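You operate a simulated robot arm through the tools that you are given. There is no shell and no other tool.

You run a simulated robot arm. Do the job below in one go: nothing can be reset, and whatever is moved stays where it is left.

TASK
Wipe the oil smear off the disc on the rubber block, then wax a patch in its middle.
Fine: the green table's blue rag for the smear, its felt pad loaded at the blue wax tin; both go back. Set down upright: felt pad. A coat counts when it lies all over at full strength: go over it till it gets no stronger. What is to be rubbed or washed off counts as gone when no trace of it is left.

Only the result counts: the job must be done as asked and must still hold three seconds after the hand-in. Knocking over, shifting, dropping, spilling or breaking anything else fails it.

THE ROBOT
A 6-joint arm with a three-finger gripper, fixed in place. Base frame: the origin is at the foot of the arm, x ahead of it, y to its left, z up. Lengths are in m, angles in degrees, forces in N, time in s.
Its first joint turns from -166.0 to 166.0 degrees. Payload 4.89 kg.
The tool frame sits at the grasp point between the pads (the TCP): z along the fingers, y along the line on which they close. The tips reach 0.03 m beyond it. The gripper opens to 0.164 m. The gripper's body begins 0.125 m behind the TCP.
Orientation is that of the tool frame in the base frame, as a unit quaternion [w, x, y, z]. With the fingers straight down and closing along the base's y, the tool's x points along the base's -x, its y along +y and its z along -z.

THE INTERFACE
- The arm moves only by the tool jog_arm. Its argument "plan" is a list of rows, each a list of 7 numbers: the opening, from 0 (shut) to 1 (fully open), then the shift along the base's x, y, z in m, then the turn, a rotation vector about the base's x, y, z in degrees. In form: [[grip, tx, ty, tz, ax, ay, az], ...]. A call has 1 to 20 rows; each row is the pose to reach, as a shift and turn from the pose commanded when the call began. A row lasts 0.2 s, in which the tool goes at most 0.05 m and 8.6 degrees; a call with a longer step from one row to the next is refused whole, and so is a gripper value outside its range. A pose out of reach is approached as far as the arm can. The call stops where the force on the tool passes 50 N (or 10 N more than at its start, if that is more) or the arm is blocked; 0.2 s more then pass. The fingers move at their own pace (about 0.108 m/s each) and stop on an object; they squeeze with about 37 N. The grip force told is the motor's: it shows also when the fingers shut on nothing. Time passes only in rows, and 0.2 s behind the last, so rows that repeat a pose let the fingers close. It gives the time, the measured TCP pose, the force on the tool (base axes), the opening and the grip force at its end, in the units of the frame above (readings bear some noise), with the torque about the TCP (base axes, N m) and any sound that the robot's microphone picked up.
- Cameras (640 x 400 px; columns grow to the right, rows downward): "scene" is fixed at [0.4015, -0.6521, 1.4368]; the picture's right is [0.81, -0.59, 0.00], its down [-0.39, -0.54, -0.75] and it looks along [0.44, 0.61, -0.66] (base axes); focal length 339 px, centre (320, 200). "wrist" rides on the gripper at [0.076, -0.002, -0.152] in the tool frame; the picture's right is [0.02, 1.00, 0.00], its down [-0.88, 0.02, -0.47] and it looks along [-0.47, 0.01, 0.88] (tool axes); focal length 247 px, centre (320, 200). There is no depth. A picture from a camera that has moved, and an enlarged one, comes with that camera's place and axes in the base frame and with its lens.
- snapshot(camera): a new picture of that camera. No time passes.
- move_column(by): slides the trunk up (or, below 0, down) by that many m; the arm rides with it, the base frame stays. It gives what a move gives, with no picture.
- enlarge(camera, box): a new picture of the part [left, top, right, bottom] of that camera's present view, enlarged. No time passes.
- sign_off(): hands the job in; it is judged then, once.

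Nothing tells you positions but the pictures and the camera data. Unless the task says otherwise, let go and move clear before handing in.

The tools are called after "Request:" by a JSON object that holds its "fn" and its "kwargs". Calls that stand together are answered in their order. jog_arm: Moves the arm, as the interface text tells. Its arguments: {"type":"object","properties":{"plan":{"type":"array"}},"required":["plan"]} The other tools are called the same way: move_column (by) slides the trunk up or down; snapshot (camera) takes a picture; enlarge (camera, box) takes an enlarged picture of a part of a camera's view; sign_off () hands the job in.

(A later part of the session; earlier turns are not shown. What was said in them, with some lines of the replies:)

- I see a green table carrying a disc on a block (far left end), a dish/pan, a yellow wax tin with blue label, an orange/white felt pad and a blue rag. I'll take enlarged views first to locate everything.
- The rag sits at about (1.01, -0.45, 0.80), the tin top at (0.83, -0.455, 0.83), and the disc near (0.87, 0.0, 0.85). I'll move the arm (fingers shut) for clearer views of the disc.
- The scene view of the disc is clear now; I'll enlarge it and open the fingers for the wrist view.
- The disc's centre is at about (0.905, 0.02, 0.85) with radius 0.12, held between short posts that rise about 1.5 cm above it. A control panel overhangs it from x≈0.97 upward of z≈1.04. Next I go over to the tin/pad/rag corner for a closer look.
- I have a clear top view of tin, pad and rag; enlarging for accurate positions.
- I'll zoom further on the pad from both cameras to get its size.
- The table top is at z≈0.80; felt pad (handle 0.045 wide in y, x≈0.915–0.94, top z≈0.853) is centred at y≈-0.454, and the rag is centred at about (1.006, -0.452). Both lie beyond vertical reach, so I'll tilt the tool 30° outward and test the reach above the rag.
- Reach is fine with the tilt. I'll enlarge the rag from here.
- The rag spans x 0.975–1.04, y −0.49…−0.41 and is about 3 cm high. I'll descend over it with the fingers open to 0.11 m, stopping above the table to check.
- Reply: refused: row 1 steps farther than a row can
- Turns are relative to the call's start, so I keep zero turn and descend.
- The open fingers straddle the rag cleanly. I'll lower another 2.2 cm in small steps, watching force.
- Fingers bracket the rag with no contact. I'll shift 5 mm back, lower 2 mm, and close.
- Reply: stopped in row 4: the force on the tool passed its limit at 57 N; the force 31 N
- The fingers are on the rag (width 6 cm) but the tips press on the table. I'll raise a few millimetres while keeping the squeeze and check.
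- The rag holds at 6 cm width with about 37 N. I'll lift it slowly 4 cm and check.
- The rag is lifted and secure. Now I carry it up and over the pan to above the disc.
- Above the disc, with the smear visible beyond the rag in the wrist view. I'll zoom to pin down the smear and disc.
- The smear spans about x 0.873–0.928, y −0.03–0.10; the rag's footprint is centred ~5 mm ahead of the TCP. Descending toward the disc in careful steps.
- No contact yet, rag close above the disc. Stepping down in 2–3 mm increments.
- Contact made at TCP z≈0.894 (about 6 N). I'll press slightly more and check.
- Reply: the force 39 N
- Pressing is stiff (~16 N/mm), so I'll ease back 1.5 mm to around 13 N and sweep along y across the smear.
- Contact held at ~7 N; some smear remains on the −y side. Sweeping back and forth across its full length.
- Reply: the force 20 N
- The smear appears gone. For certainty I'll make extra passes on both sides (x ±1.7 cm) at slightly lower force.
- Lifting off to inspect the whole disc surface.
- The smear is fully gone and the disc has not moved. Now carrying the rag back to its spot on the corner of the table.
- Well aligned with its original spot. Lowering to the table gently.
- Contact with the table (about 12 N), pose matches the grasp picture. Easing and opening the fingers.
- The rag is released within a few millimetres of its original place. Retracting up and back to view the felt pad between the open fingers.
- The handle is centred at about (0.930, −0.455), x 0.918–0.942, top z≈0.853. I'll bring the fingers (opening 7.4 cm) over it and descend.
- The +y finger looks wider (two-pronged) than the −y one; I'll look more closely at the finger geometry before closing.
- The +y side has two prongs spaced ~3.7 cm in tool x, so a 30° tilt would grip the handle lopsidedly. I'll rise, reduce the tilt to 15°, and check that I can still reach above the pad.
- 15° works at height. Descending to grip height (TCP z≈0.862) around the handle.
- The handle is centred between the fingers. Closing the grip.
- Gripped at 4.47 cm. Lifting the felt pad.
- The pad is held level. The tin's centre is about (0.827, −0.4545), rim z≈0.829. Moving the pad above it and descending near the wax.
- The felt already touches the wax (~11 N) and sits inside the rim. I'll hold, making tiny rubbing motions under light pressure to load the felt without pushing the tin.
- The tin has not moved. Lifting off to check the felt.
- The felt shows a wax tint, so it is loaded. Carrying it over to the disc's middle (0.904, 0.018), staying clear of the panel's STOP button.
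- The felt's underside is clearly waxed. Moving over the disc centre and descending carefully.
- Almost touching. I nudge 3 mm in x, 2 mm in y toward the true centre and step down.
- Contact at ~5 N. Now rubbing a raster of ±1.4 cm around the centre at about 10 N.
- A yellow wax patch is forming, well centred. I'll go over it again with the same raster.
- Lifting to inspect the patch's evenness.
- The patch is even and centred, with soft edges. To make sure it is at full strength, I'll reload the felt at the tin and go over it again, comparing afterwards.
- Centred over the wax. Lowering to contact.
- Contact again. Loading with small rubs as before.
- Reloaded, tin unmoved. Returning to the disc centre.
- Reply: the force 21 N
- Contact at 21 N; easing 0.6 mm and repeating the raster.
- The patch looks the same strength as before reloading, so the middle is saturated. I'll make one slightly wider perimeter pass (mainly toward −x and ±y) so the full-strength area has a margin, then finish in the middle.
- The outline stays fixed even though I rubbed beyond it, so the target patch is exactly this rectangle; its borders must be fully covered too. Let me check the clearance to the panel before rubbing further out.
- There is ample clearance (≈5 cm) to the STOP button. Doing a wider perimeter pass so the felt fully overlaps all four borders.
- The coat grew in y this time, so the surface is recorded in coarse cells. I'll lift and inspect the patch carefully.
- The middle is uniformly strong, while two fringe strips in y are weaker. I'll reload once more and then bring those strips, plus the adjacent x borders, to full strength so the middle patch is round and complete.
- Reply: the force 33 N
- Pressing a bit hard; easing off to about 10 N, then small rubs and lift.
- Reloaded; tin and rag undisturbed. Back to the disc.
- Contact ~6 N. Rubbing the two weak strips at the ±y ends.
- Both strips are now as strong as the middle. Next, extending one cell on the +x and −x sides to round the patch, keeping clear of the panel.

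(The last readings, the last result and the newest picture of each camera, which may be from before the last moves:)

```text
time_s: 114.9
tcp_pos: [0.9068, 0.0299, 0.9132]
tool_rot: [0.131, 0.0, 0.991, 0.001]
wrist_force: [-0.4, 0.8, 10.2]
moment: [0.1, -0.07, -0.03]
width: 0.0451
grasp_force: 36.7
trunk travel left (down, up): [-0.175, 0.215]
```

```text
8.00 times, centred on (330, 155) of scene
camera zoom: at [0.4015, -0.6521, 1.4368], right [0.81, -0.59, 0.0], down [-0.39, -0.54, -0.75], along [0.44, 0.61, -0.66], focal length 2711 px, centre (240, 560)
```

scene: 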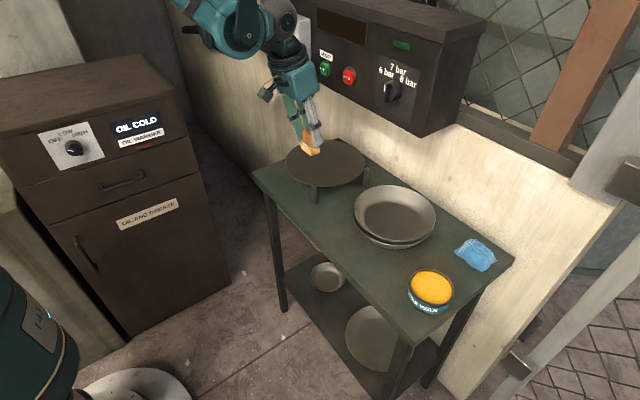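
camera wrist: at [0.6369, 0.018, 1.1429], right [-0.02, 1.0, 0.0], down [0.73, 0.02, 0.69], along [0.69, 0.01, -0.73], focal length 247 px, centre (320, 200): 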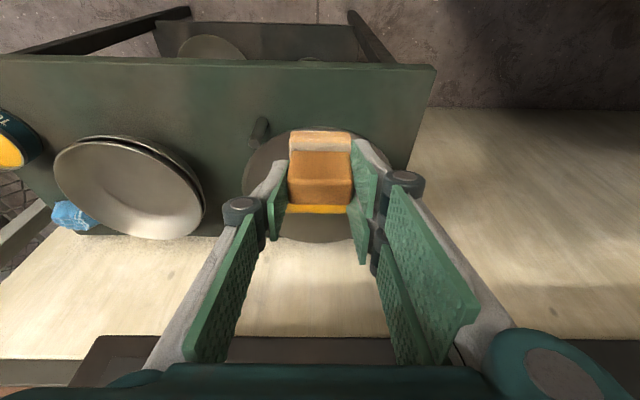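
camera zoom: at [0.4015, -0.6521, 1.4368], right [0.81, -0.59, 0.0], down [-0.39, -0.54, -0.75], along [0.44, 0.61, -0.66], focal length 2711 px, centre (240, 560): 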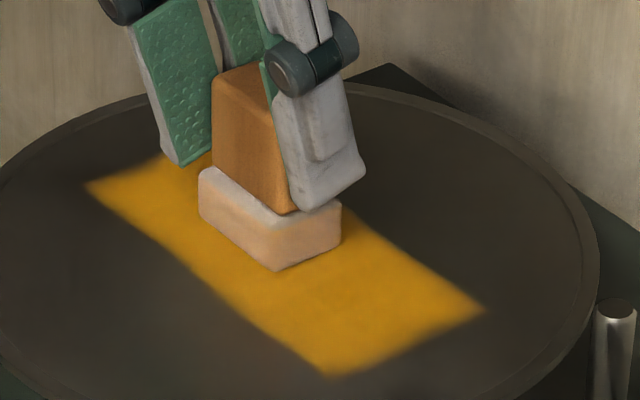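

The coat didn't grow on +x, so I'll test the −x side with a little more reach to learn how the surface responds.

Request:
{"fn": "jog_arm", "kwargs": {"plan": [[0, -0.012, -0.004, 0, 0, 0, 0], [0, -0.026, -0.008, 0, 0, 0, 0], [0, -0.04, -0.0095, 0, 0, 0, 0], [0, -0.048, -0.0095, 0, 0, 0, 0], [0, -0.048, 0.0, 0, 0, 0, 0], [0, -0.048, -0.01, 0, 0, 0, 0], [0, -0.048, -0.018, 0, 0, 0, 0], [0, -0.048, -0.0095, 0, 0, 0, 0], [0, -0.035, -0.0095, 0, 0, 0, 0], [0, -0.02, -0.0095, 0, 0, 0, 0], [0, -0.006, -0.0095, 0, 0, 0, 0]]}}

Request:
{"fn": "enlarge", "kwargs": {"camera": "scene", "box": [298, 130, 362, 180]}}

```text
time_s: 117.3
tcp_pos: [0.9003, 0.0199, 0.9132]
tool_rot: [0.132, -0.001, 0.991, 0.002]
wrist_force: [-1.1, 0.5, 5.8]
moment: [0.05, 0.07, -0.02]
width: 0.0451
grasp_force: 36.9
trunk travel left (down, up): [-0.175, 0.215]
```

```text
8.00 times, centred on (330, 155) of scene
camera zoom: at [0.4015, -0.6521, 1.4368], right [0.81, -0.59, 0.0], down [-0.39, -0.54, -0.75], along [0.44, 0.61, -0.66], focal length 2711 px, centre (240, 560)
```

zoom: 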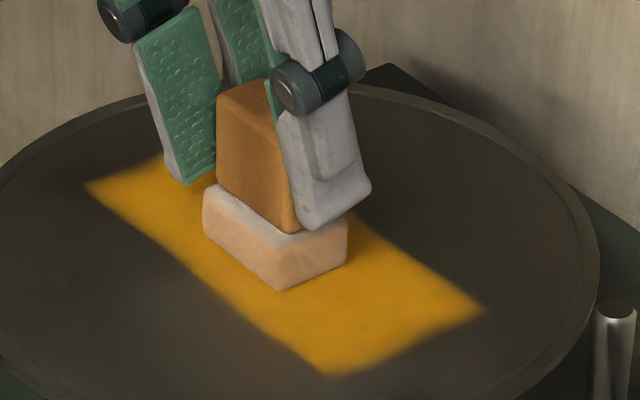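

The coat stays bounded at ±3.5 cm in x even when rubbing beyond, so the target has a fixed x extent. Checking whether it continues farther in y on the +y side.

Request:
{"fn": "jog_arm", "kwargs": {"plan": [[0, 0, 0.01, -0.0003, 0, 0, 0], [0, 0, 0.024, -0.0003, 0, 0, 0], [0, 0, 0.038, -0.0003, 0, 0, 0], [0, 0, 0.05, -0.0003, 0, 0, 0], [0, 0, 0.06, -0.0003, 0, 0, 0], [0, 0, 0.066, -0.0003, 0, 0, 0], [0, -0.01, 0.066, -0.0003, 0, 0, 0], [0, 0, 0.066, -0.0003, 0, 0, 0], [0, 0.01, 0.066, -0.0003, 0, 0, 0], [0, 0, 0.06, -0.0003, 0, 0, 0], [0, 0, 0.046, -0.0003, 0, 0, 0], [0, 0, 0.03, -0.0003, 0, 0, 0], [0, 0, 0.015, -0.0003, 0, 0, 0], [0, 0, 0, -0.0003, 0, 0, 0]]}}

Request:
{"fn": "enlarge", "kwargs": {"camera": "scene", "box": [298, 130, 362, 180]}}

Request:
{"fn": "enlarge", "kwargs": {"camera": "scene", "box": [262, 115, 390, 205]}}

```text
time_s: 120.3
tcp_pos: [0.9011, 0.0197, 0.9132]
tool_rot: [0.131, -0.001, 0.991, 0.002]
wrist_force: [0.1, 2.7, 18.3]
moment: [0.31, -0.03, 0.02]
width: 0.045
grasp_force: 36.8
trunk travel left (down, up): [-0.175, 0.215]
```

```text
8.00 times, centred on (330, 155) of scene
camera zoom: at [0.4015, -0.6521, 1.4368], right [0.81, -0.59, 0.0], down [-0.39, -0.54, -0.75], along [0.44, 0.61, -0.66], focal length 2711 px, centre (240, 560)
```

zoom: 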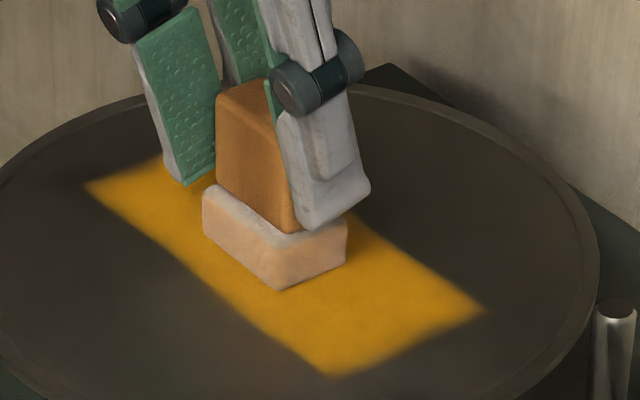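

```text
4.44 times, centred on (326, 160) of scene
camera zoom: at [0.4015, -0.6521, 1.4368], right [0.81, -0.59, 0.0], down [-0.39, -0.54, -0.75], along [0.44, 0.61, -0.66], focal length 1506 px, centre (293, 378)
```

zoom: 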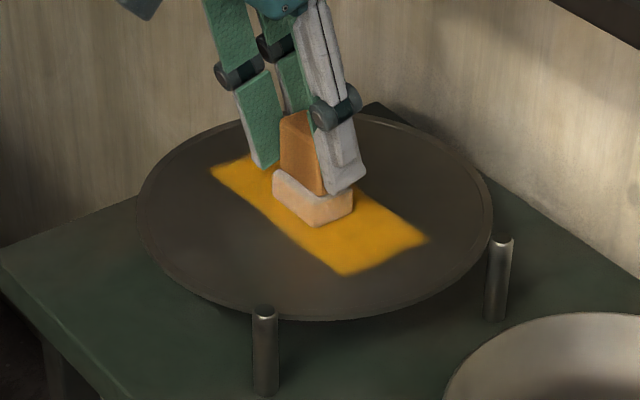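

The coat is bounded in y too, so the target patch is precisely this 7 × 15 cm rectangle and is now covered. A final full raster over all of it, including corners, to guarantee full strength.

Request:
{"fn": "jog_arm", "kwargs": {"plan": [[0, -0.008, -0.014, 0.0003, 0, 0, 0], [0, -0.016, -0.028, 0.0003, 0, 0, 0], [0, -0.016, -0.042, 0.0003, 0, 0, 0], [0, -0.016, -0.052, 0.0003, 0, 0, 0], [0, -0.016, -0.037, 0.0003, 0, 0, 0], [0, -0.016, -0.02, 0.0003, 0, 0, 0], [0, -0.016, -0.003, 0.0003, 0, 0, 0], [0, -0.016, 0.014, 0.0003, 0, 0, 0], [0, -0.016, 0.031, 0.0003, 0, 0, 0], [0, -0.016, 0.045, 0.0003, 0, 0, 0], [0, -0.016, 0.053, 0.0003, 0, 0, 0], [0, 0, 0.053, 0.0003, 0, 0, 0], [0, 0.016, 0.053, 0.0003, 0, 0, 0], [0, 0.016, 0.038, 0.0003, 0, 0, 0], [0, 0.016, 0.021, 0.0003, 0, 0, 0], [0, 0.016, 0.004, 0.0003, 0, 0, 0], [0, 0.016, -0.013, 0.0003, 0, 0, 0], [0, 0.016, -0.03, 0.0003, 0, 0, 0], [0, 0.016, -0.045, 0.0003, 0, 0, 0], [0, 0.016, -0.052, 0.0003, 0, 0, 0]]}}

Request:
{"fn": "enlarge", "kwargs": {"camera": "scene", "box": [298, 130, 362, 180]}}

```text
time_s: 124.5
tcp_pos: [0.9181, -0.0313, 0.9131]
tool_rot: [0.13, 0.0, 0.992, 0.001]
wrist_force: [-0.1, -0.6, 0.6]
moment: [-0.06, -0.03, -0.02]
width: 0.0452
grasp_force: 37.2
trunk travel left (down, up): [-0.175, 0.215]
```

```text
8.00 times, centred on (330, 155) of scene
camera zoom: at [0.4015, -0.6521, 1.4368], right [0.81, -0.59, 0.0], down [-0.39, -0.54, -0.75], along [0.44, 0.61, -0.66], focal length 2711 px, centre (240, 560)
```

zoom: 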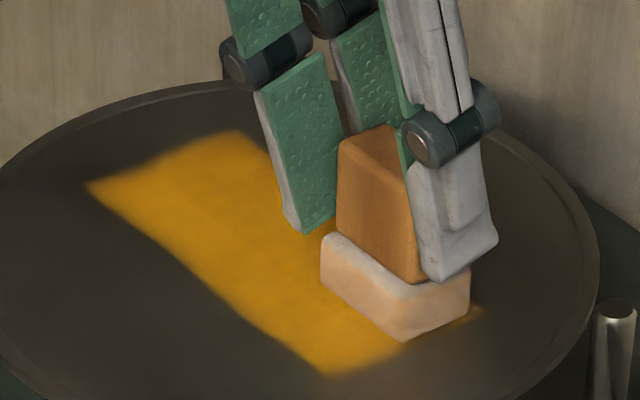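

At this corner the force had dropped to nearly zero (the disc yields off-centre), so I need to press a bit more at the ends. Adding 0.8 mm here and checking the force.

Request:
{"fn": "jog_arm", "kwargs": {"plan": [[0, 0, 0, -0.0005, 0, 0, 0], [0, 0, 0, -0.0008, 0, 0, 0], [0, 0, 0, -0.0008, 0, 0, 0]]}}

```text
time_s: 125.3
tcp_pos: [0.9168, -0.032, 0.9131]
tool_rot: [0.132, 0.0, 0.991, 0.003]
wrist_force: [2.9, 1.5, 17.7]
moment: [0.08, -0.19, -0.04]
width: 0.0454
grasp_force: 36.3
trunk travel left (down, up): [-0.175, 0.215]
```

Request:
{"fn": "jog_arm", "kwargs": {"plan": [[0, 0, -0.006, -0.0006, 0, 0, 0], [0, -0.01, -0.006, -0.0006, 0, 0, 0], [0, -0.02, -0.006, -0.0006, 0, 0, 0], [0, -0.032, -0.006, -0.0006, 0, 0, 0], [0, -0.032, 0.006, -0.0006, 0, 0, 0], [0, -0.02, 0.006, -0.0006, 0, 0, 0], [0, -0.008, 0.006, -0.0006, 0, 0, 0], [0, -0.008, -0.006, -0.0006, 0, 0, 0], [0, -0.016, -0.006, -0.0006, 0, 0, 0]]}}

Request:
{"fn": "enlarge", "kwargs": {"camera": "scene", "box": [298, 130, 362, 180]}}

```text
time_s: 127.3
tcp_pos: [0.9021, -0.0377, 0.9122]
tool_rot: [0.131, -0.001, 0.991, 0.002]
wrist_force: [8.2, -0.1, 26.8]
moment: [0.06, -0.51, 0.0]
width: 0.0454
grasp_force: 36.7
trunk travel left (down, up): [-0.175, 0.215]
```

```text
8.00 times, centred on (330, 155) of scene
camera zoom: at [0.4015, -0.6521, 1.4368], right [0.81, -0.59, 0.0], down [-0.39, -0.54, -0.75], along [0.44, 0.61, -0.66], focal length 2711 px, centre (240, 560)
```

zoom: 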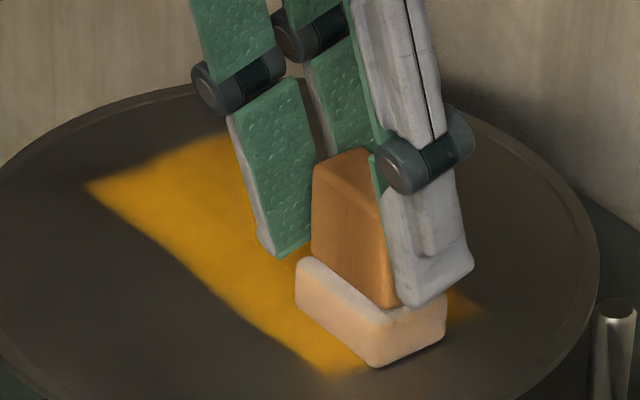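

Contact is firm here and the border stays put. One definitive test a bit farther out at −y with confirmed contact.

Request:
{"fn": "jog_arm", "kwargs": {"plan": [[0, 0, -0.006, 0.0008, 0, 0, 0], [0, 0, -0.0125, 0.0008, 0, 0, 0], [0, -0.01, -0.0125, 0.0008, 0, 0, 0], [0, 0, -0.0125, 0.0008, 0, 0, 0], [0, 0.01, -0.0125, 0.0008, 0, 0, 0], [0, 0, -0.0125, 0.0008, 0, 0, 0]]}}

Request:
{"fn": "enlarge", "kwargs": {"camera": "scene", "box": [298, 130, 362, 180]}}

```text
time_s: 128.7
tcp_pos: [0.9003, -0.0509, 0.9134]
tool_rot: [0.131, 0.0, 0.991, 0.002]
wrist_force: [1.9, 0.2, 8.9]
moment: [-0.02, -0.14, -0.02]
width: 0.0449
grasp_force: 37.6
trunk travel left (down, up): [-0.175, 0.215]
```

```text
8.00 times, centred on (330, 155) of scene
camera zoom: at [0.4015, -0.6521, 1.4368], right [0.81, -0.59, 0.0], down [-0.39, -0.54, -0.75], along [0.44, 0.61, -0.66], focal length 2711 px, centre (240, 560)
```

zoom: 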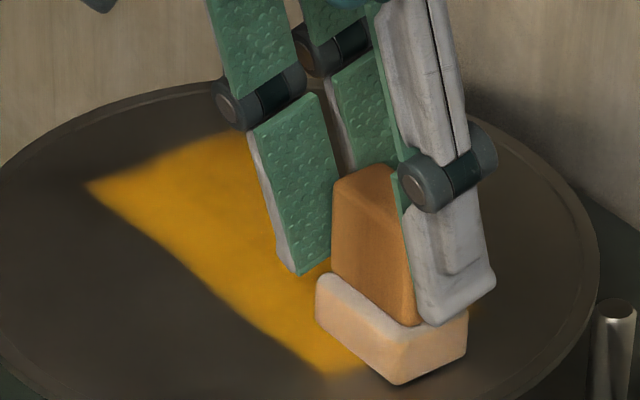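

Confirmed: with 9 N contact beyond the border nothing is added, so the rectangle is the whole target. Now working the +y end with checked contact.

Request:
{"fn": "jog_arm", "kwargs": {"plan": [[0, 0, 0.015, 0.0001, 0, 0, 0], [0, 0, 0.03, 0.0003, 0, 0, 0], [0, 0, 0.046, 0.0004, 0, 0, 0], [0, 0, 0.062, 0.0004, 0, 0, 0], [0, 0, 0.078, 0.0004, 0, 0, 0], [0, 0, 0.094, 0.0003, 0, 0, 0], [0, 0, 0.108, 0.0001, 0, 0, 0], [0, 0, 0.118, 0, 0, 0, 0], [0, -0.014, 0.118, 0, 0, 0, 0], [0, -0.014, 0.106, 0, 0, 0, 0], [0, 0, 0.106, 0, 0, 0, 0], [0, 0.014, 0.106, 0, 0, 0, 0], [0, 0.014, 0.118, 0, 0, 0, 0], [0, 0, 0.118, 0, 0, 0, 0]]}}

Request:
{"fn": "enlarge", "kwargs": {"camera": "scene", "box": [298, 130, 362, 180]}}

```text
time_s: 131.7
tcp_pos: [0.9006, 0.0673, 0.9133]
tool_rot: [0.131, 0.0, 0.991, 0.003]
wrist_force: [-1.2, 0.1, 1.7]
moment: [0.03, 0.05, -0.02]
width: 0.0448
grasp_force: 37.2
trunk travel left (down, up): [-0.175, 0.215]
```

```text
8.00 times, centred on (330, 155) of scene
camera zoom: at [0.4015, -0.6521, 1.4368], right [0.81, -0.59, 0.0], down [-0.39, -0.54, -0.75], along [0.44, 0.61, -0.66], focal length 2711 px, centre (240, 560)
```

zoom: 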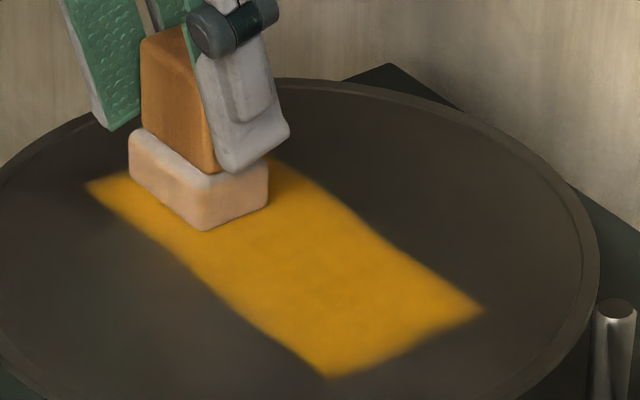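

Only 2 N here; pressing 0.6 mm more and rubbing the +y end.

Request:
{"fn": "jog_arm", "kwargs": {"plan": [[0, 0, 0, -0.0006, 0, 0, 0], [0, -0.01, 0, -0.0006, 0, 0, 0], [0, -0.016, 0, -0.0006, 0, 0, 0], [0, -0.016, 0.01, -0.0006, 0, 0, 0], [0, -0.006, 0.01, -0.0006, 0, 0, 0], [0, 0.006, 0.01, -0.0006, 0, 0, 0], [0, 0.016, 0.01, -0.0006, 0, 0, 0], [0, 0.016, -0.004, -0.0006, 0, 0, 0], [0, 0.004, -0.004, -0.0006, 0, 0, 0], [0, -0.008, -0.004, -0.0006, 0, 0, 0], [0, -0.016, -0.004, -0.0006, 0, 0, 0], [0, -0.016, -0.015, -0.0006, 0, 0, 0]]}}

Request:
{"fn": "enlarge", "kwargs": {"camera": "scene", "box": [298, 130, 362, 180]}}

```text
time_s: 134.3
tcp_pos: [0.8843, 0.0549, 0.9134]
tool_rot: [0.131, 0.0, 0.991, 0.001]
wrist_force: [-3.4, 7.1, 22.5]
moment: [0.41, 0.05, 0.0]
width: 0.045
grasp_force: 37.1
trunk travel left (down, up): [-0.175, 0.215]
```

```text
8.00 times, centred on (330, 155) of scene
camera zoom: at [0.4015, -0.6521, 1.4368], right [0.81, -0.59, 0.0], down [-0.39, -0.54, -0.75], along [0.44, 0.61, -0.66], focal length 2711 px, centre (240, 560)
```

zoom: 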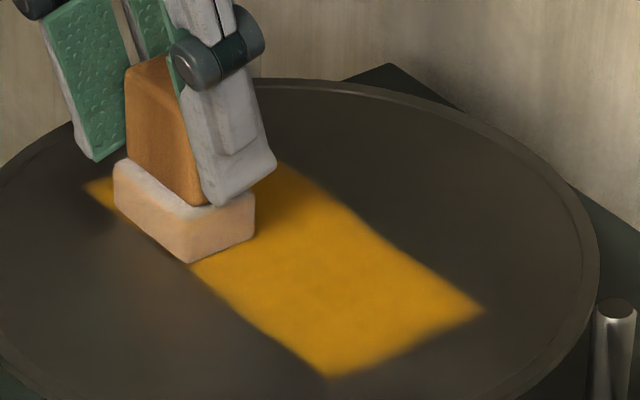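

Lifting off to inspect the whole patch.

Request:
{"fn": "jog_arm", "kwargs": {"plan": [[0, 0, 0, 0.006, 0, 0, 0], [0, -0.01, 0, 0.025, 0, 0, 0], [0, -0.03, 0, 0.05, 0, 0, 0], [0, -0.06, 0, 0.07, 0, 0, 0], [0, -0.1, 0, 0.085, 0, 0, 0], [0, -0.13, 0, 0.1, 0, 0, 0], [0, -0.13, 0, 0.1, 0, 0, 0]]}}

Request:
{"fn": "enlarge", "kwargs": {"camera": "scene", "box": [298, 130, 362, 180]}}

Request:
{"fn": "enlarge", "kwargs": {"camera": "scene", "box": [262, 115, 390, 205]}}

Request:
{"fn": "snapshot", "kwargs": {"camera": "wrist"}}

```text
time_s: 135.9
tcp_pos: [0.7545, 0.0542, 1.0138]
tool_rot: [0.131, -0.001, 0.991, 0.003]
wrist_force: [-0.7, -0.5, -0.2]
moment: [-0.01, -0.07, 0.0]
width: 0.045
grasp_force: 36.7
trunk travel left (down, up): [-0.175, 0.215]
```

```text
8.00 times, centred on (330, 155) of scene
camera zoom: at [0.4015, -0.6521, 1.4368], right [0.81, -0.59, 0.0], down [-0.39, -0.54, -0.75], along [0.44, 0.61, -0.66], focal length 2711 px, centre (240, 560)
```

zoom: 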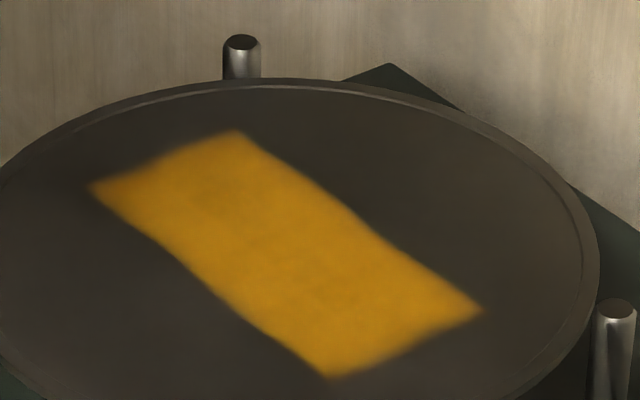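

```text
4.44 times, centred on (326, 160) of scene
camera zoom: at [0.4015, -0.6521, 1.4368], right [0.81, -0.59, 0.0], down [-0.39, -0.54, -0.75], along [0.44, 0.61, -0.66], focal length 1506 px, centre (293, 378)
```

zoom: 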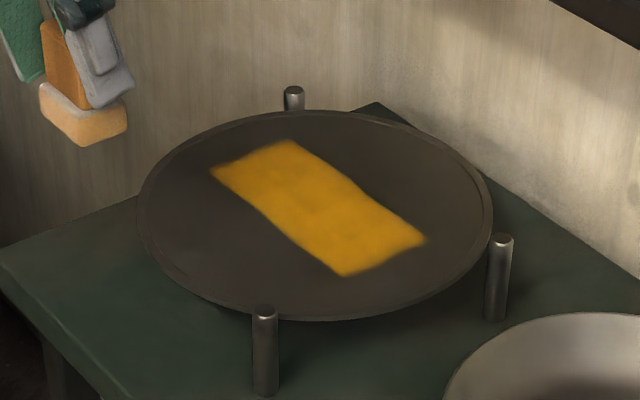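

```text
taken
camera wrist: at [0.6404, 0.0527, 1.1403], right [-0.02, 1.0, 0.0], down [0.73, 0.02, 0.69], along [0.69, 0.01, -0.73], focal length 247 px, centre (320, 200)
```

wrist: 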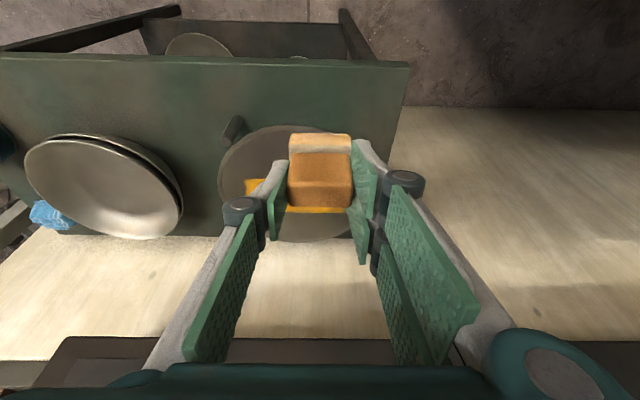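

Request:
{"fn": "enlarge", "kwargs": {"camera": "scene", "box": [306, 144, 348, 178]}}

Request:
{"fn": "enlarge", "kwargs": {"camera": "scene", "box": [306, 144, 330, 162]}}

Request:
{"fn": "enlarge", "kwargs": {"camera": "scene", "box": [330, 160, 352, 178]}}

```text
11.76 times, centred on (327, 161) of scene
camera zoom: at [0.4015, -0.6521, 1.4368], right [0.81, -0.59, 0.0], down [-0.39, -0.54, -0.75], along [0.44, 0.61, -0.66], focal length 3987 px, centre (238, 659)
```

zoom: 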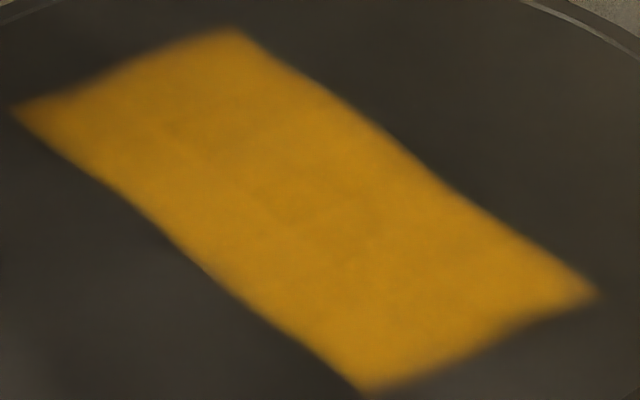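

```text
16.00 times, centred on (318, 153) of scene
camera zoom: at [0.4015, -0.6521, 1.4368], right [0.81, -0.59, 0.0], down [-0.39, -0.54, -0.75], along [0.44, 0.61, -0.66], focal length 5422 px, centre (352, 952)
```

zoom: 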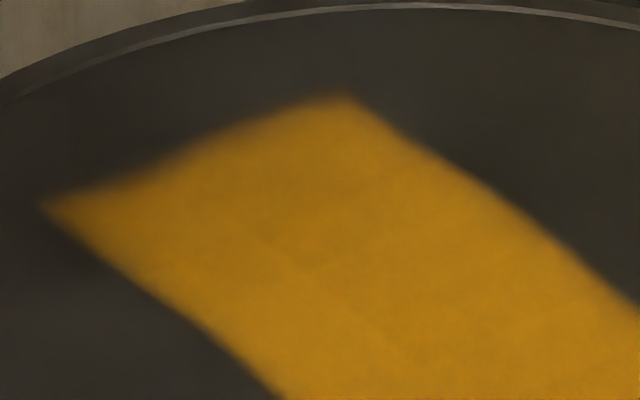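

```text
16.00 times, centred on (341, 169) of scene
camera zoom: at [0.4015, -0.6521, 1.4368], right [0.81, -0.59, 0.0], down [-0.39, -0.54, -0.75], along [0.44, 0.61, -0.66], focal length 5422 px, centre (-16, 696)
```

zoom: 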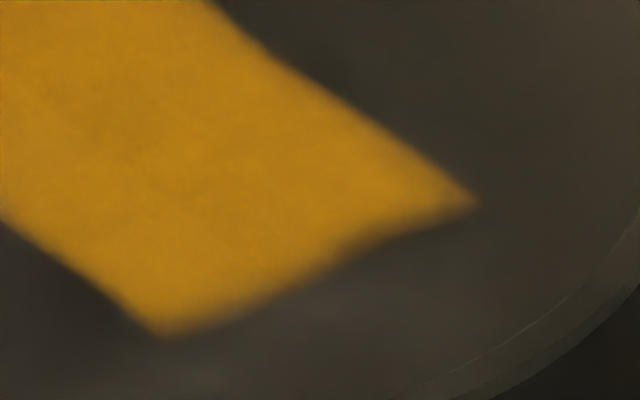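

The coat is even and at full strength over the whole patch; disc and surroundings unchanged. Now I carry the felt pad back to its spot beside the rag.

Request:
{"fn": "jog_arm", "kwargs": {"plan": [[0, 0.01, -0.04, -0.01, 0, 0, 0], [0, 0.02, -0.083, -0.02, 0, 0, 0], [0, 0.03, -0.127, -0.03, 0, 0, 0], [0, 0.04, -0.17, -0.035, 0, 0, 0], [0, 0.05, -0.214, -0.035, 0, 0, 0], [0, 0.06, -0.258, -0.035, 0, 0, 0], [0, 0.07, -0.302, -0.035, 0, 0, 0], [0, 0.08, -0.346, -0.035, 0, 0, 0], [0, 0.09, -0.39, -0.035, 0, 0, 0], [0, 0.105, -0.43, -0.035, 0, 0, 0], [0, 0.12, -0.465, -0.035, 0, 0, 0], [0, 0.14, -0.495, -0.035, 0, 0, 0], [0, 0.165, -0.508, -0.04, 0, 0, 0], [0, 0.17, -0.508, -0.06, 0, 0, 0], [0, 0.17, -0.508, -0.09, 0, 0, 0], [0, 0.17, -0.508, -0.115, 0, 0, 0], [0, 0.17, -0.508, -0.13, 0, 0, 0], [0, 0.17, -0.508, -0.13, 0, 0, 0]]}}

Request:
{"fn": "enlarge", "kwargs": {"camera": "scene", "box": [430, 215, 510, 285]}}

Request:
{"fn": "snapshot", "kwargs": {"camera": "wrist"}}

```text
time_s: 139.7
tcp_pos: [0.9253, -0.4554, 0.8801]
tool_rot: [0.131, 0.0, 0.991, 0.003]
wrist_force: [0.8, 0.2, -0.3]
moment: [0.02, 0.04, -0.02]
width: 0.0449
grasp_force: 36.8
trunk travel left (down, up): [-0.175, 0.215]
```

```text
5.71 times, centred on (470, 250) of scene
camera zoom: at [0.4015, -0.6521, 1.4368], right [0.81, -0.59, 0.0], down [-0.39, -0.54, -0.75], along [0.44, 0.61, -0.66], focal length 1936 px, centre (-537, -86)
```

zoom: 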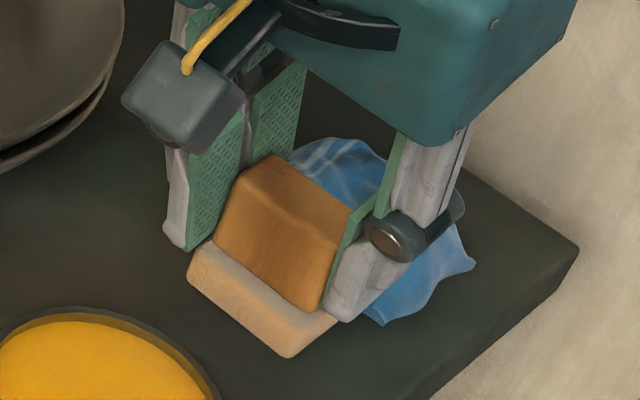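

```text
taken
camera wrist: at [0.8113, -0.4561, 1.0089], right [-0.02, 1.0, 0.0], down [0.73, 0.02, 0.69], along [0.69, 0.01, -0.73], focal length 247 px, centre (320, 200)
```

wrist: 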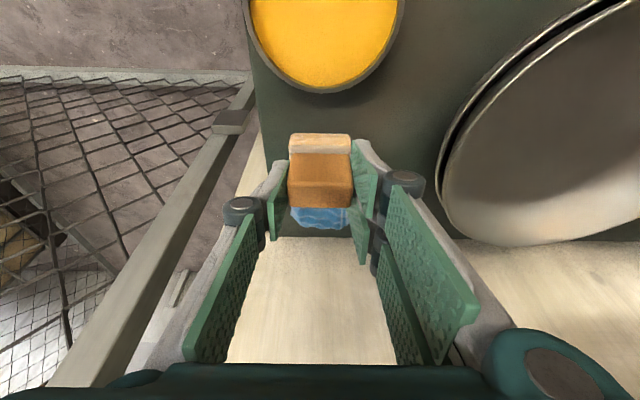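

Aligned above its original place. Lowering to the table.

Request:
{"fn": "jog_arm", "kwargs": {"plan": [[0, -0.001, 0.001, -0.008, 0, 0, 0], [0, -0.001, 0.001, -0.014, 0, 0, 0], [0, -0.001, 0.001, -0.016, 0, 0, 0], [0, -0.001, 0.001, -0.016, 0, 0, 0]]}}

```text
time_s: 140.7
tcp_pos: [0.9248, -0.4544, 0.8664]
tool_rot: [0.131, 0.0, 0.991, 0.002]
wrist_force: [0.1, -0.6, -0.4]
moment: [0.0, 0.02, 0.0]
width: 0.0449
grasp_force: 37.0
trunk travel left (down, up): [-0.175, 0.215]
```

Request:
{"fn": "jog_arm", "kwargs": {"plan": [[0, 0, 0, -0.002, 0, 0, 0], [0, 0, 0, -0.004, 0, 0, 0], [0, 0, 0, -0.004, 0, 0, 0]]}}

```text
time_s: 141.5
tcp_pos: [0.924, -0.4532, 0.8625]
tool_rot: [0.13, -0.001, 0.991, 0.002]
wrist_force: [0.1, 0.1, -1.5]
moment: [0.02, 0.0, 0.01]
width: 0.0451
grasp_force: 36.8
trunk travel left (down, up): [-0.175, 0.215]
```

Request:
{"fn": "jog_arm", "kwargs": {"plan": [[0, 0, 0, -0.001, 0, 0, 0], [0, 0, 0, -0.0015, 0, 0, 0], [0, 0, 0, -0.0015, 0, 0, 0]]}}

```text
time_s: 142.3
tcp_pos: [0.9241, -0.4543, 0.8604]
tool_rot: [0.13, 0.0, 0.991, 0.002]
wrist_force: [0.1, -1.3, -0.6]
moment: [-0.02, -0.01, -0.03]
width: 0.045
grasp_force: 36.8
trunk travel left (down, up): [-0.175, 0.215]
```

Request:
{"fn": "jog_arm", "kwargs": {"plan": [[0, 0, 0, -0.001, 0, 0, 0], [0, 0, 0, -0.001, 0, 0, 0]]}}

Request:
{"fn": "enlarge", "kwargs": {"camera": "scene", "box": [430, 215, 510, 285]}}

```text
time_s: 142.9
tcp_pos: [0.923, -0.4537, 0.8599]
tool_rot: [0.131, 0.0, 0.991, 0.003]
wrist_force: [0.1, -0.4, 0.2]
moment: [0.02, 0.0, 0.0]
width: 0.045
grasp_force: 37.0
trunk travel left (down, up): [-0.175, 0.215]
```

```text
5.71 times, centred on (470, 250) of scene
camera zoom: at [0.4015, -0.6521, 1.4368], right [0.81, -0.59, 0.0], down [-0.39, -0.54, -0.75], along [0.44, 0.61, -0.66], focal length 1936 px, centre (-537, -86)
```

zoom: 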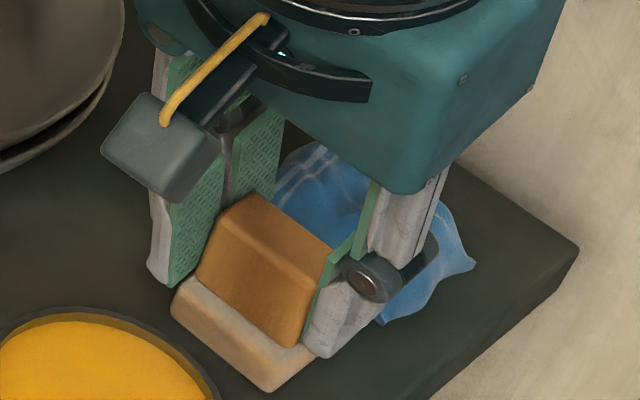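

Request:
{"fn": "jog_arm", "kwargs": {"plan": [[0, 0, 0, -0.0008, 0, 0, 0], [0, 0, 0, -0.0012, 0, 0, 0], [0, 0, 0, -0.0012, 0, 0, 0]]}}

```text
time_s: 143.7
tcp_pos: [0.9236, -0.4539, 0.8597]
tool_rot: [0.132, -0.001, 0.991, 0.003]
wrist_force: [4.7, -4.3, 17.7]
moment: [-0.13, -0.31, -0.03]
width: 0.0449
grasp_force: 37.0
trunk travel left (down, up): [-0.175, 0.215]
```

The pad rests on the table. Easing the pressure, then opening the fingers.

Request:
{"fn": "jog_arm", "kwargs": {"plan": [[0, 0, 0, 0.0005, 0, 0, 0], [0, 0, 0, 0.0008, 0, 0, 0], [0, 0, 0, 0.0008, 0, 0, 0], [0.3, 0, 0, 0.0008, 0, 0, 0], [0.38, 0, 0, 0.0008, 0, 0, 0], [0.45, 0, 0, 0.0008, 0, 0, 0], [0.45, 0, 0, 0.0008, 0, 0, 0]]}}

Request:
{"fn": "enlarge", "kwargs": {"camera": "scene", "box": [430, 215, 510, 285]}}

Request:
{"fn": "enlarge", "kwargs": {"camera": "wrist", "box": [224, 80, 416, 220]}}

```text
time_s: 145.3
tcp_pos: [0.9247, -0.4534, 0.8598]
tool_rot: [0.13, -0.001, 0.991, 0.003]
wrist_force: [0.2, -0.3, -0.1]
moment: [0.03, 0.0, 0.02]
width: 0.0737
grasp_force: 0.0
trunk travel left (down, up): [-0.175, 0.215]
```

```text
5.71 times, centred on (470, 250) of scene
camera zoom: at [0.4015, -0.6521, 1.4368], right [0.81, -0.59, 0.0], down [-0.39, -0.54, -0.75], along [0.44, 0.61, -0.66], focal length 1936 px, centre (-537, -86)
```

zoom: 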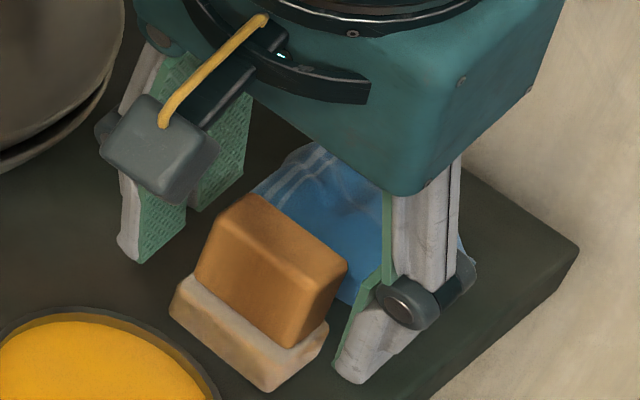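

```text
2.86 times, centred on (320, 150) of wrist
camera zoom: at [0.8099, -0.4554, 0.9864], right [-0.02, 1.0, 0.0], down [0.73, 0.02, 0.69], along [0.69, 0.01, -0.73], focal length 706 px, centre (320, 343)
```

zoom: 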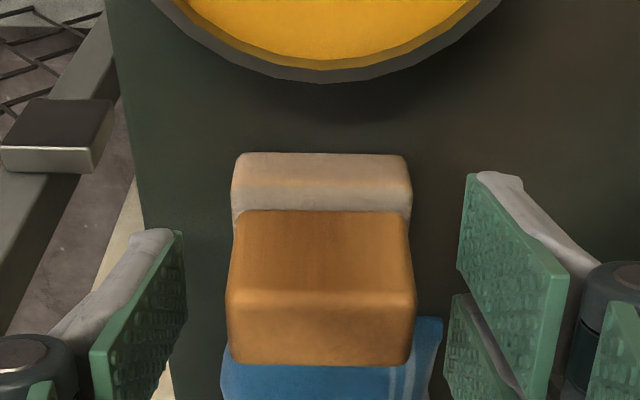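

The pad stands upright exactly where it was. Retracting straight up and away.

Request:
{"fn": "jog_arm", "kwargs": {"plan": [[0.45, 0, 0, 0.015, 0, 0, 0], [0.45, 0, 0, 0.04, 0, 0, 0], [0.45, 0, 0, 0.075, 0, 0, 0], [0.45, -0.02, 0, 0.11, 0, 0, 0], [0.45, -0.05, 0.02, 0.14, 0, 0, 0], [0.45, -0.085, 0.04, 0.165, 0, 0, 0], [0.45, -0.12, 0.06, 0.18, 0, 0, 0], [0.45, -0.16, 0.08, 0.195, 0, 0, 0], [0.45, -0.2, 0.1, 0.21, 0, 0, 0], [0.45, -0.24, 0.11, 0.225, 0, 0, 0], [0.45, -0.28, 0.12, 0.24, 0, 0, 0], [0.45, -0.28, 0.12, 0.24, 0, 0, 0]]}}

Request:
{"fn": "snapshot", "kwargs": {"camera": "scene"}}

Request:
{"fn": "snapshot", "kwargs": {"camera": "wrist"}}

```text
time_s: 147.9
tcp_pos: [0.6431, -0.3333, 1.0982]
tool_rot: [0.132, -0.001, 0.991, 0.002]
wrist_force: [-1.0, 0.8, 1.8]
moment: [-0.07, -0.09, -0.01]
width: 0.0738
grasp_force: 0.0
trunk travel left (down, up): [-0.175, 0.215]
```

```text
taken
```

scene: 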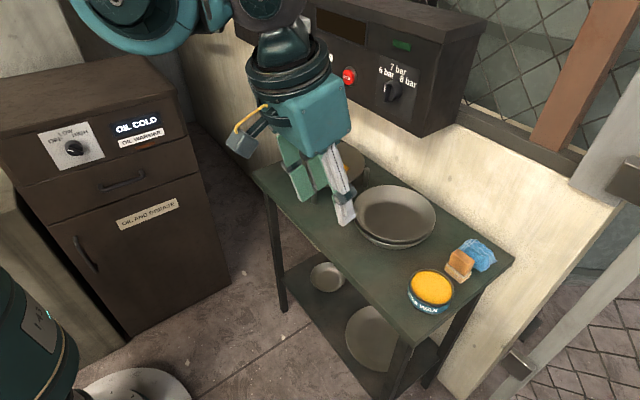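

```text
taken
camera wrist: at [0.5291, -0.3349, 1.2261], right [-0.02, 1.0, 0.0], down [0.73, 0.02, 0.69], along [0.69, 0.01, -0.73], focal length 247 px, centre (320, 200)
```

wrist: 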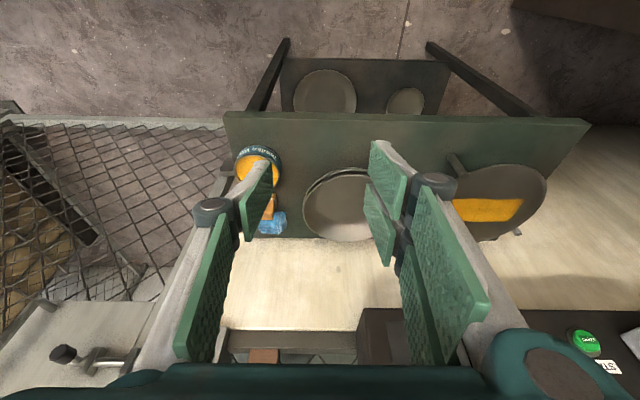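

Arm clear. I'll move aside for an unobstructed final check of disc and corner items.

Request:
{"fn": "jog_arm", "kwargs": {"plan": [[0.45, -0.02, 0.04, 0.02, 0, 0, 0], [0.45, -0.04, 0.08, 0.04, 0, 0, 0], [0.45, -0.06, 0.12, 0.06, 0, 0, 0], [0.45, -0.07, 0.16, 0.07, 0, 0, 0], [0.45, -0.08, 0.2, 0.07, 0, 0, 0], [0.45, -0.08, 0.24, 0.07, 0, 0, 0], [0.45, -0.08, 0.28, 0.07, 0, 0, 0], [0.45, -0.08, 0.32, 0.07, 0, 0, 0], [0.45, -0.08, 0.32, 0.07, 0, 0, 0]]}}

Request:
{"fn": "enlarge", "kwargs": {"camera": "scene", "box": [380, 220, 540, 320]}}

Request:
{"fn": "enlarge", "kwargs": {"camera": "scene", "box": [262, 125, 390, 205]}}

Request:
{"fn": "enlarge", "kwargs": {"camera": "wrist", "box": [200, 100, 480, 280]}}

```text
time_s: 149.9
tcp_pos: [0.5634, -0.0144, 1.1703]
tool_rot: [0.131, 0.0, 0.991, 0.003]
wrist_force: [0.1, 0.4, 0.6]
moment: [0.02, -0.04, 0.01]
width: 0.0739
grasp_force: 0.1
trunk travel left (down, up): [-0.175, 0.215]
```

```text
4.00 times, centred on (460, 270) of scene
camera zoom: at [0.4015, -0.6521, 1.4368], right [0.81, -0.59, 0.0], down [-0.39, -0.54, -0.75], along [0.44, 0.61, -0.66], focal length 1356 px, centre (-240, -80)
```

zoom: 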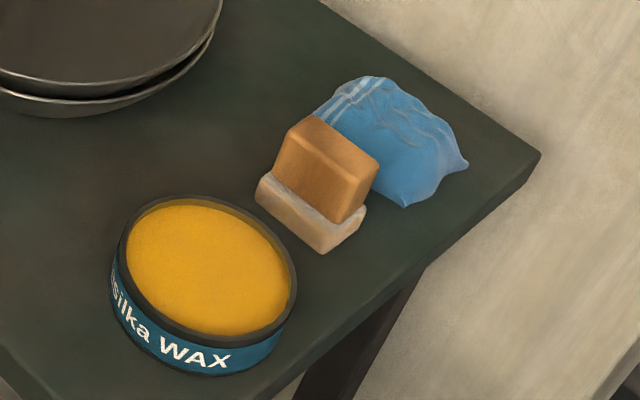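

```text
5.00 times, centred on (326, 165) of scene
camera zoom: at [0.4015, -0.6521, 1.4368], right [0.81, -0.59, 0.0], down [-0.39, -0.54, -0.75], along [0.44, 0.61, -0.66], focal length 1694 px, centre (290, 375)
```

zoom: 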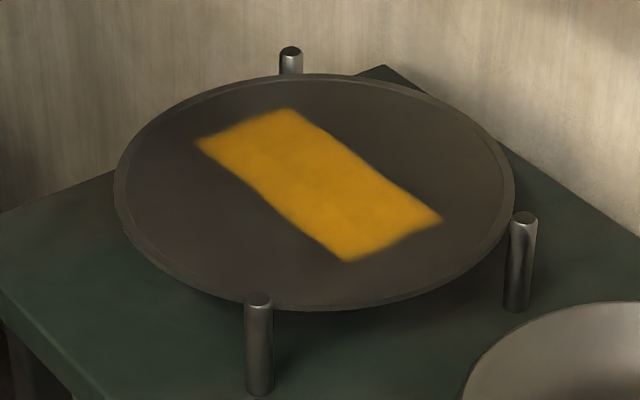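

```text
2.22 times, centred on (340, 190) of wrist
camera zoom: at [0.4495, -0.0153, 1.2974], right [-0.02, 1.0, 0.0], down [0.73, 0.02, 0.69], along [0.69, 0.01, -0.73], focal length 549 px, centre (276, 222)
```

zoom: 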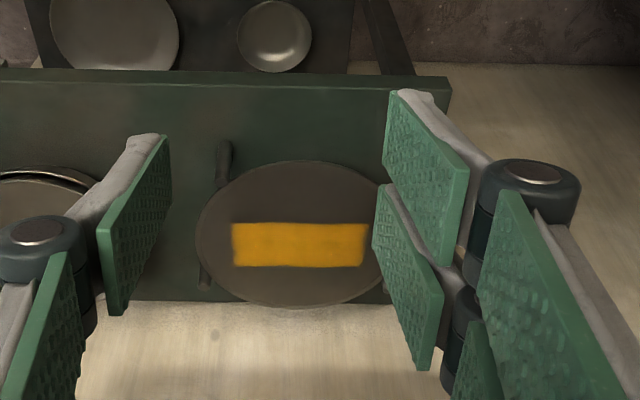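

The final check shows the smear gone and an even wax patch in the middle of the disc. The disc and tin have not moved, the felt pad stands upright in its place, and the rag is back within a few millimetres of where it was. The gripper is empty and clear, so I'm handing in.

Request:
{"fn": "sign_off", "kwargs": {}}

```text
The job is handed in.
```

I wiped the oil smear off the disc and waxed a patch in its middle, and the job is handed in. I haven't seen the verdict.

- **Smear:** I went over it several times with the blue rag. No trace showed in either camera view.
- **Wax:** The patch is about 7 by 15 cm. It looked even all over in the last pictures, with the edges as strong as the middle. I loaded the felt pad at the blue tin three times and went over the weaker strips again until they matched.
- **Rag and pad:** The felt pad is back upright where it was. The rag is back within about 5 mm of its original spot.
- **Everything else:** The disc and the tin had not moved, and nothing else was knocked or spilled. The gripper was empty and clear at hand-in.
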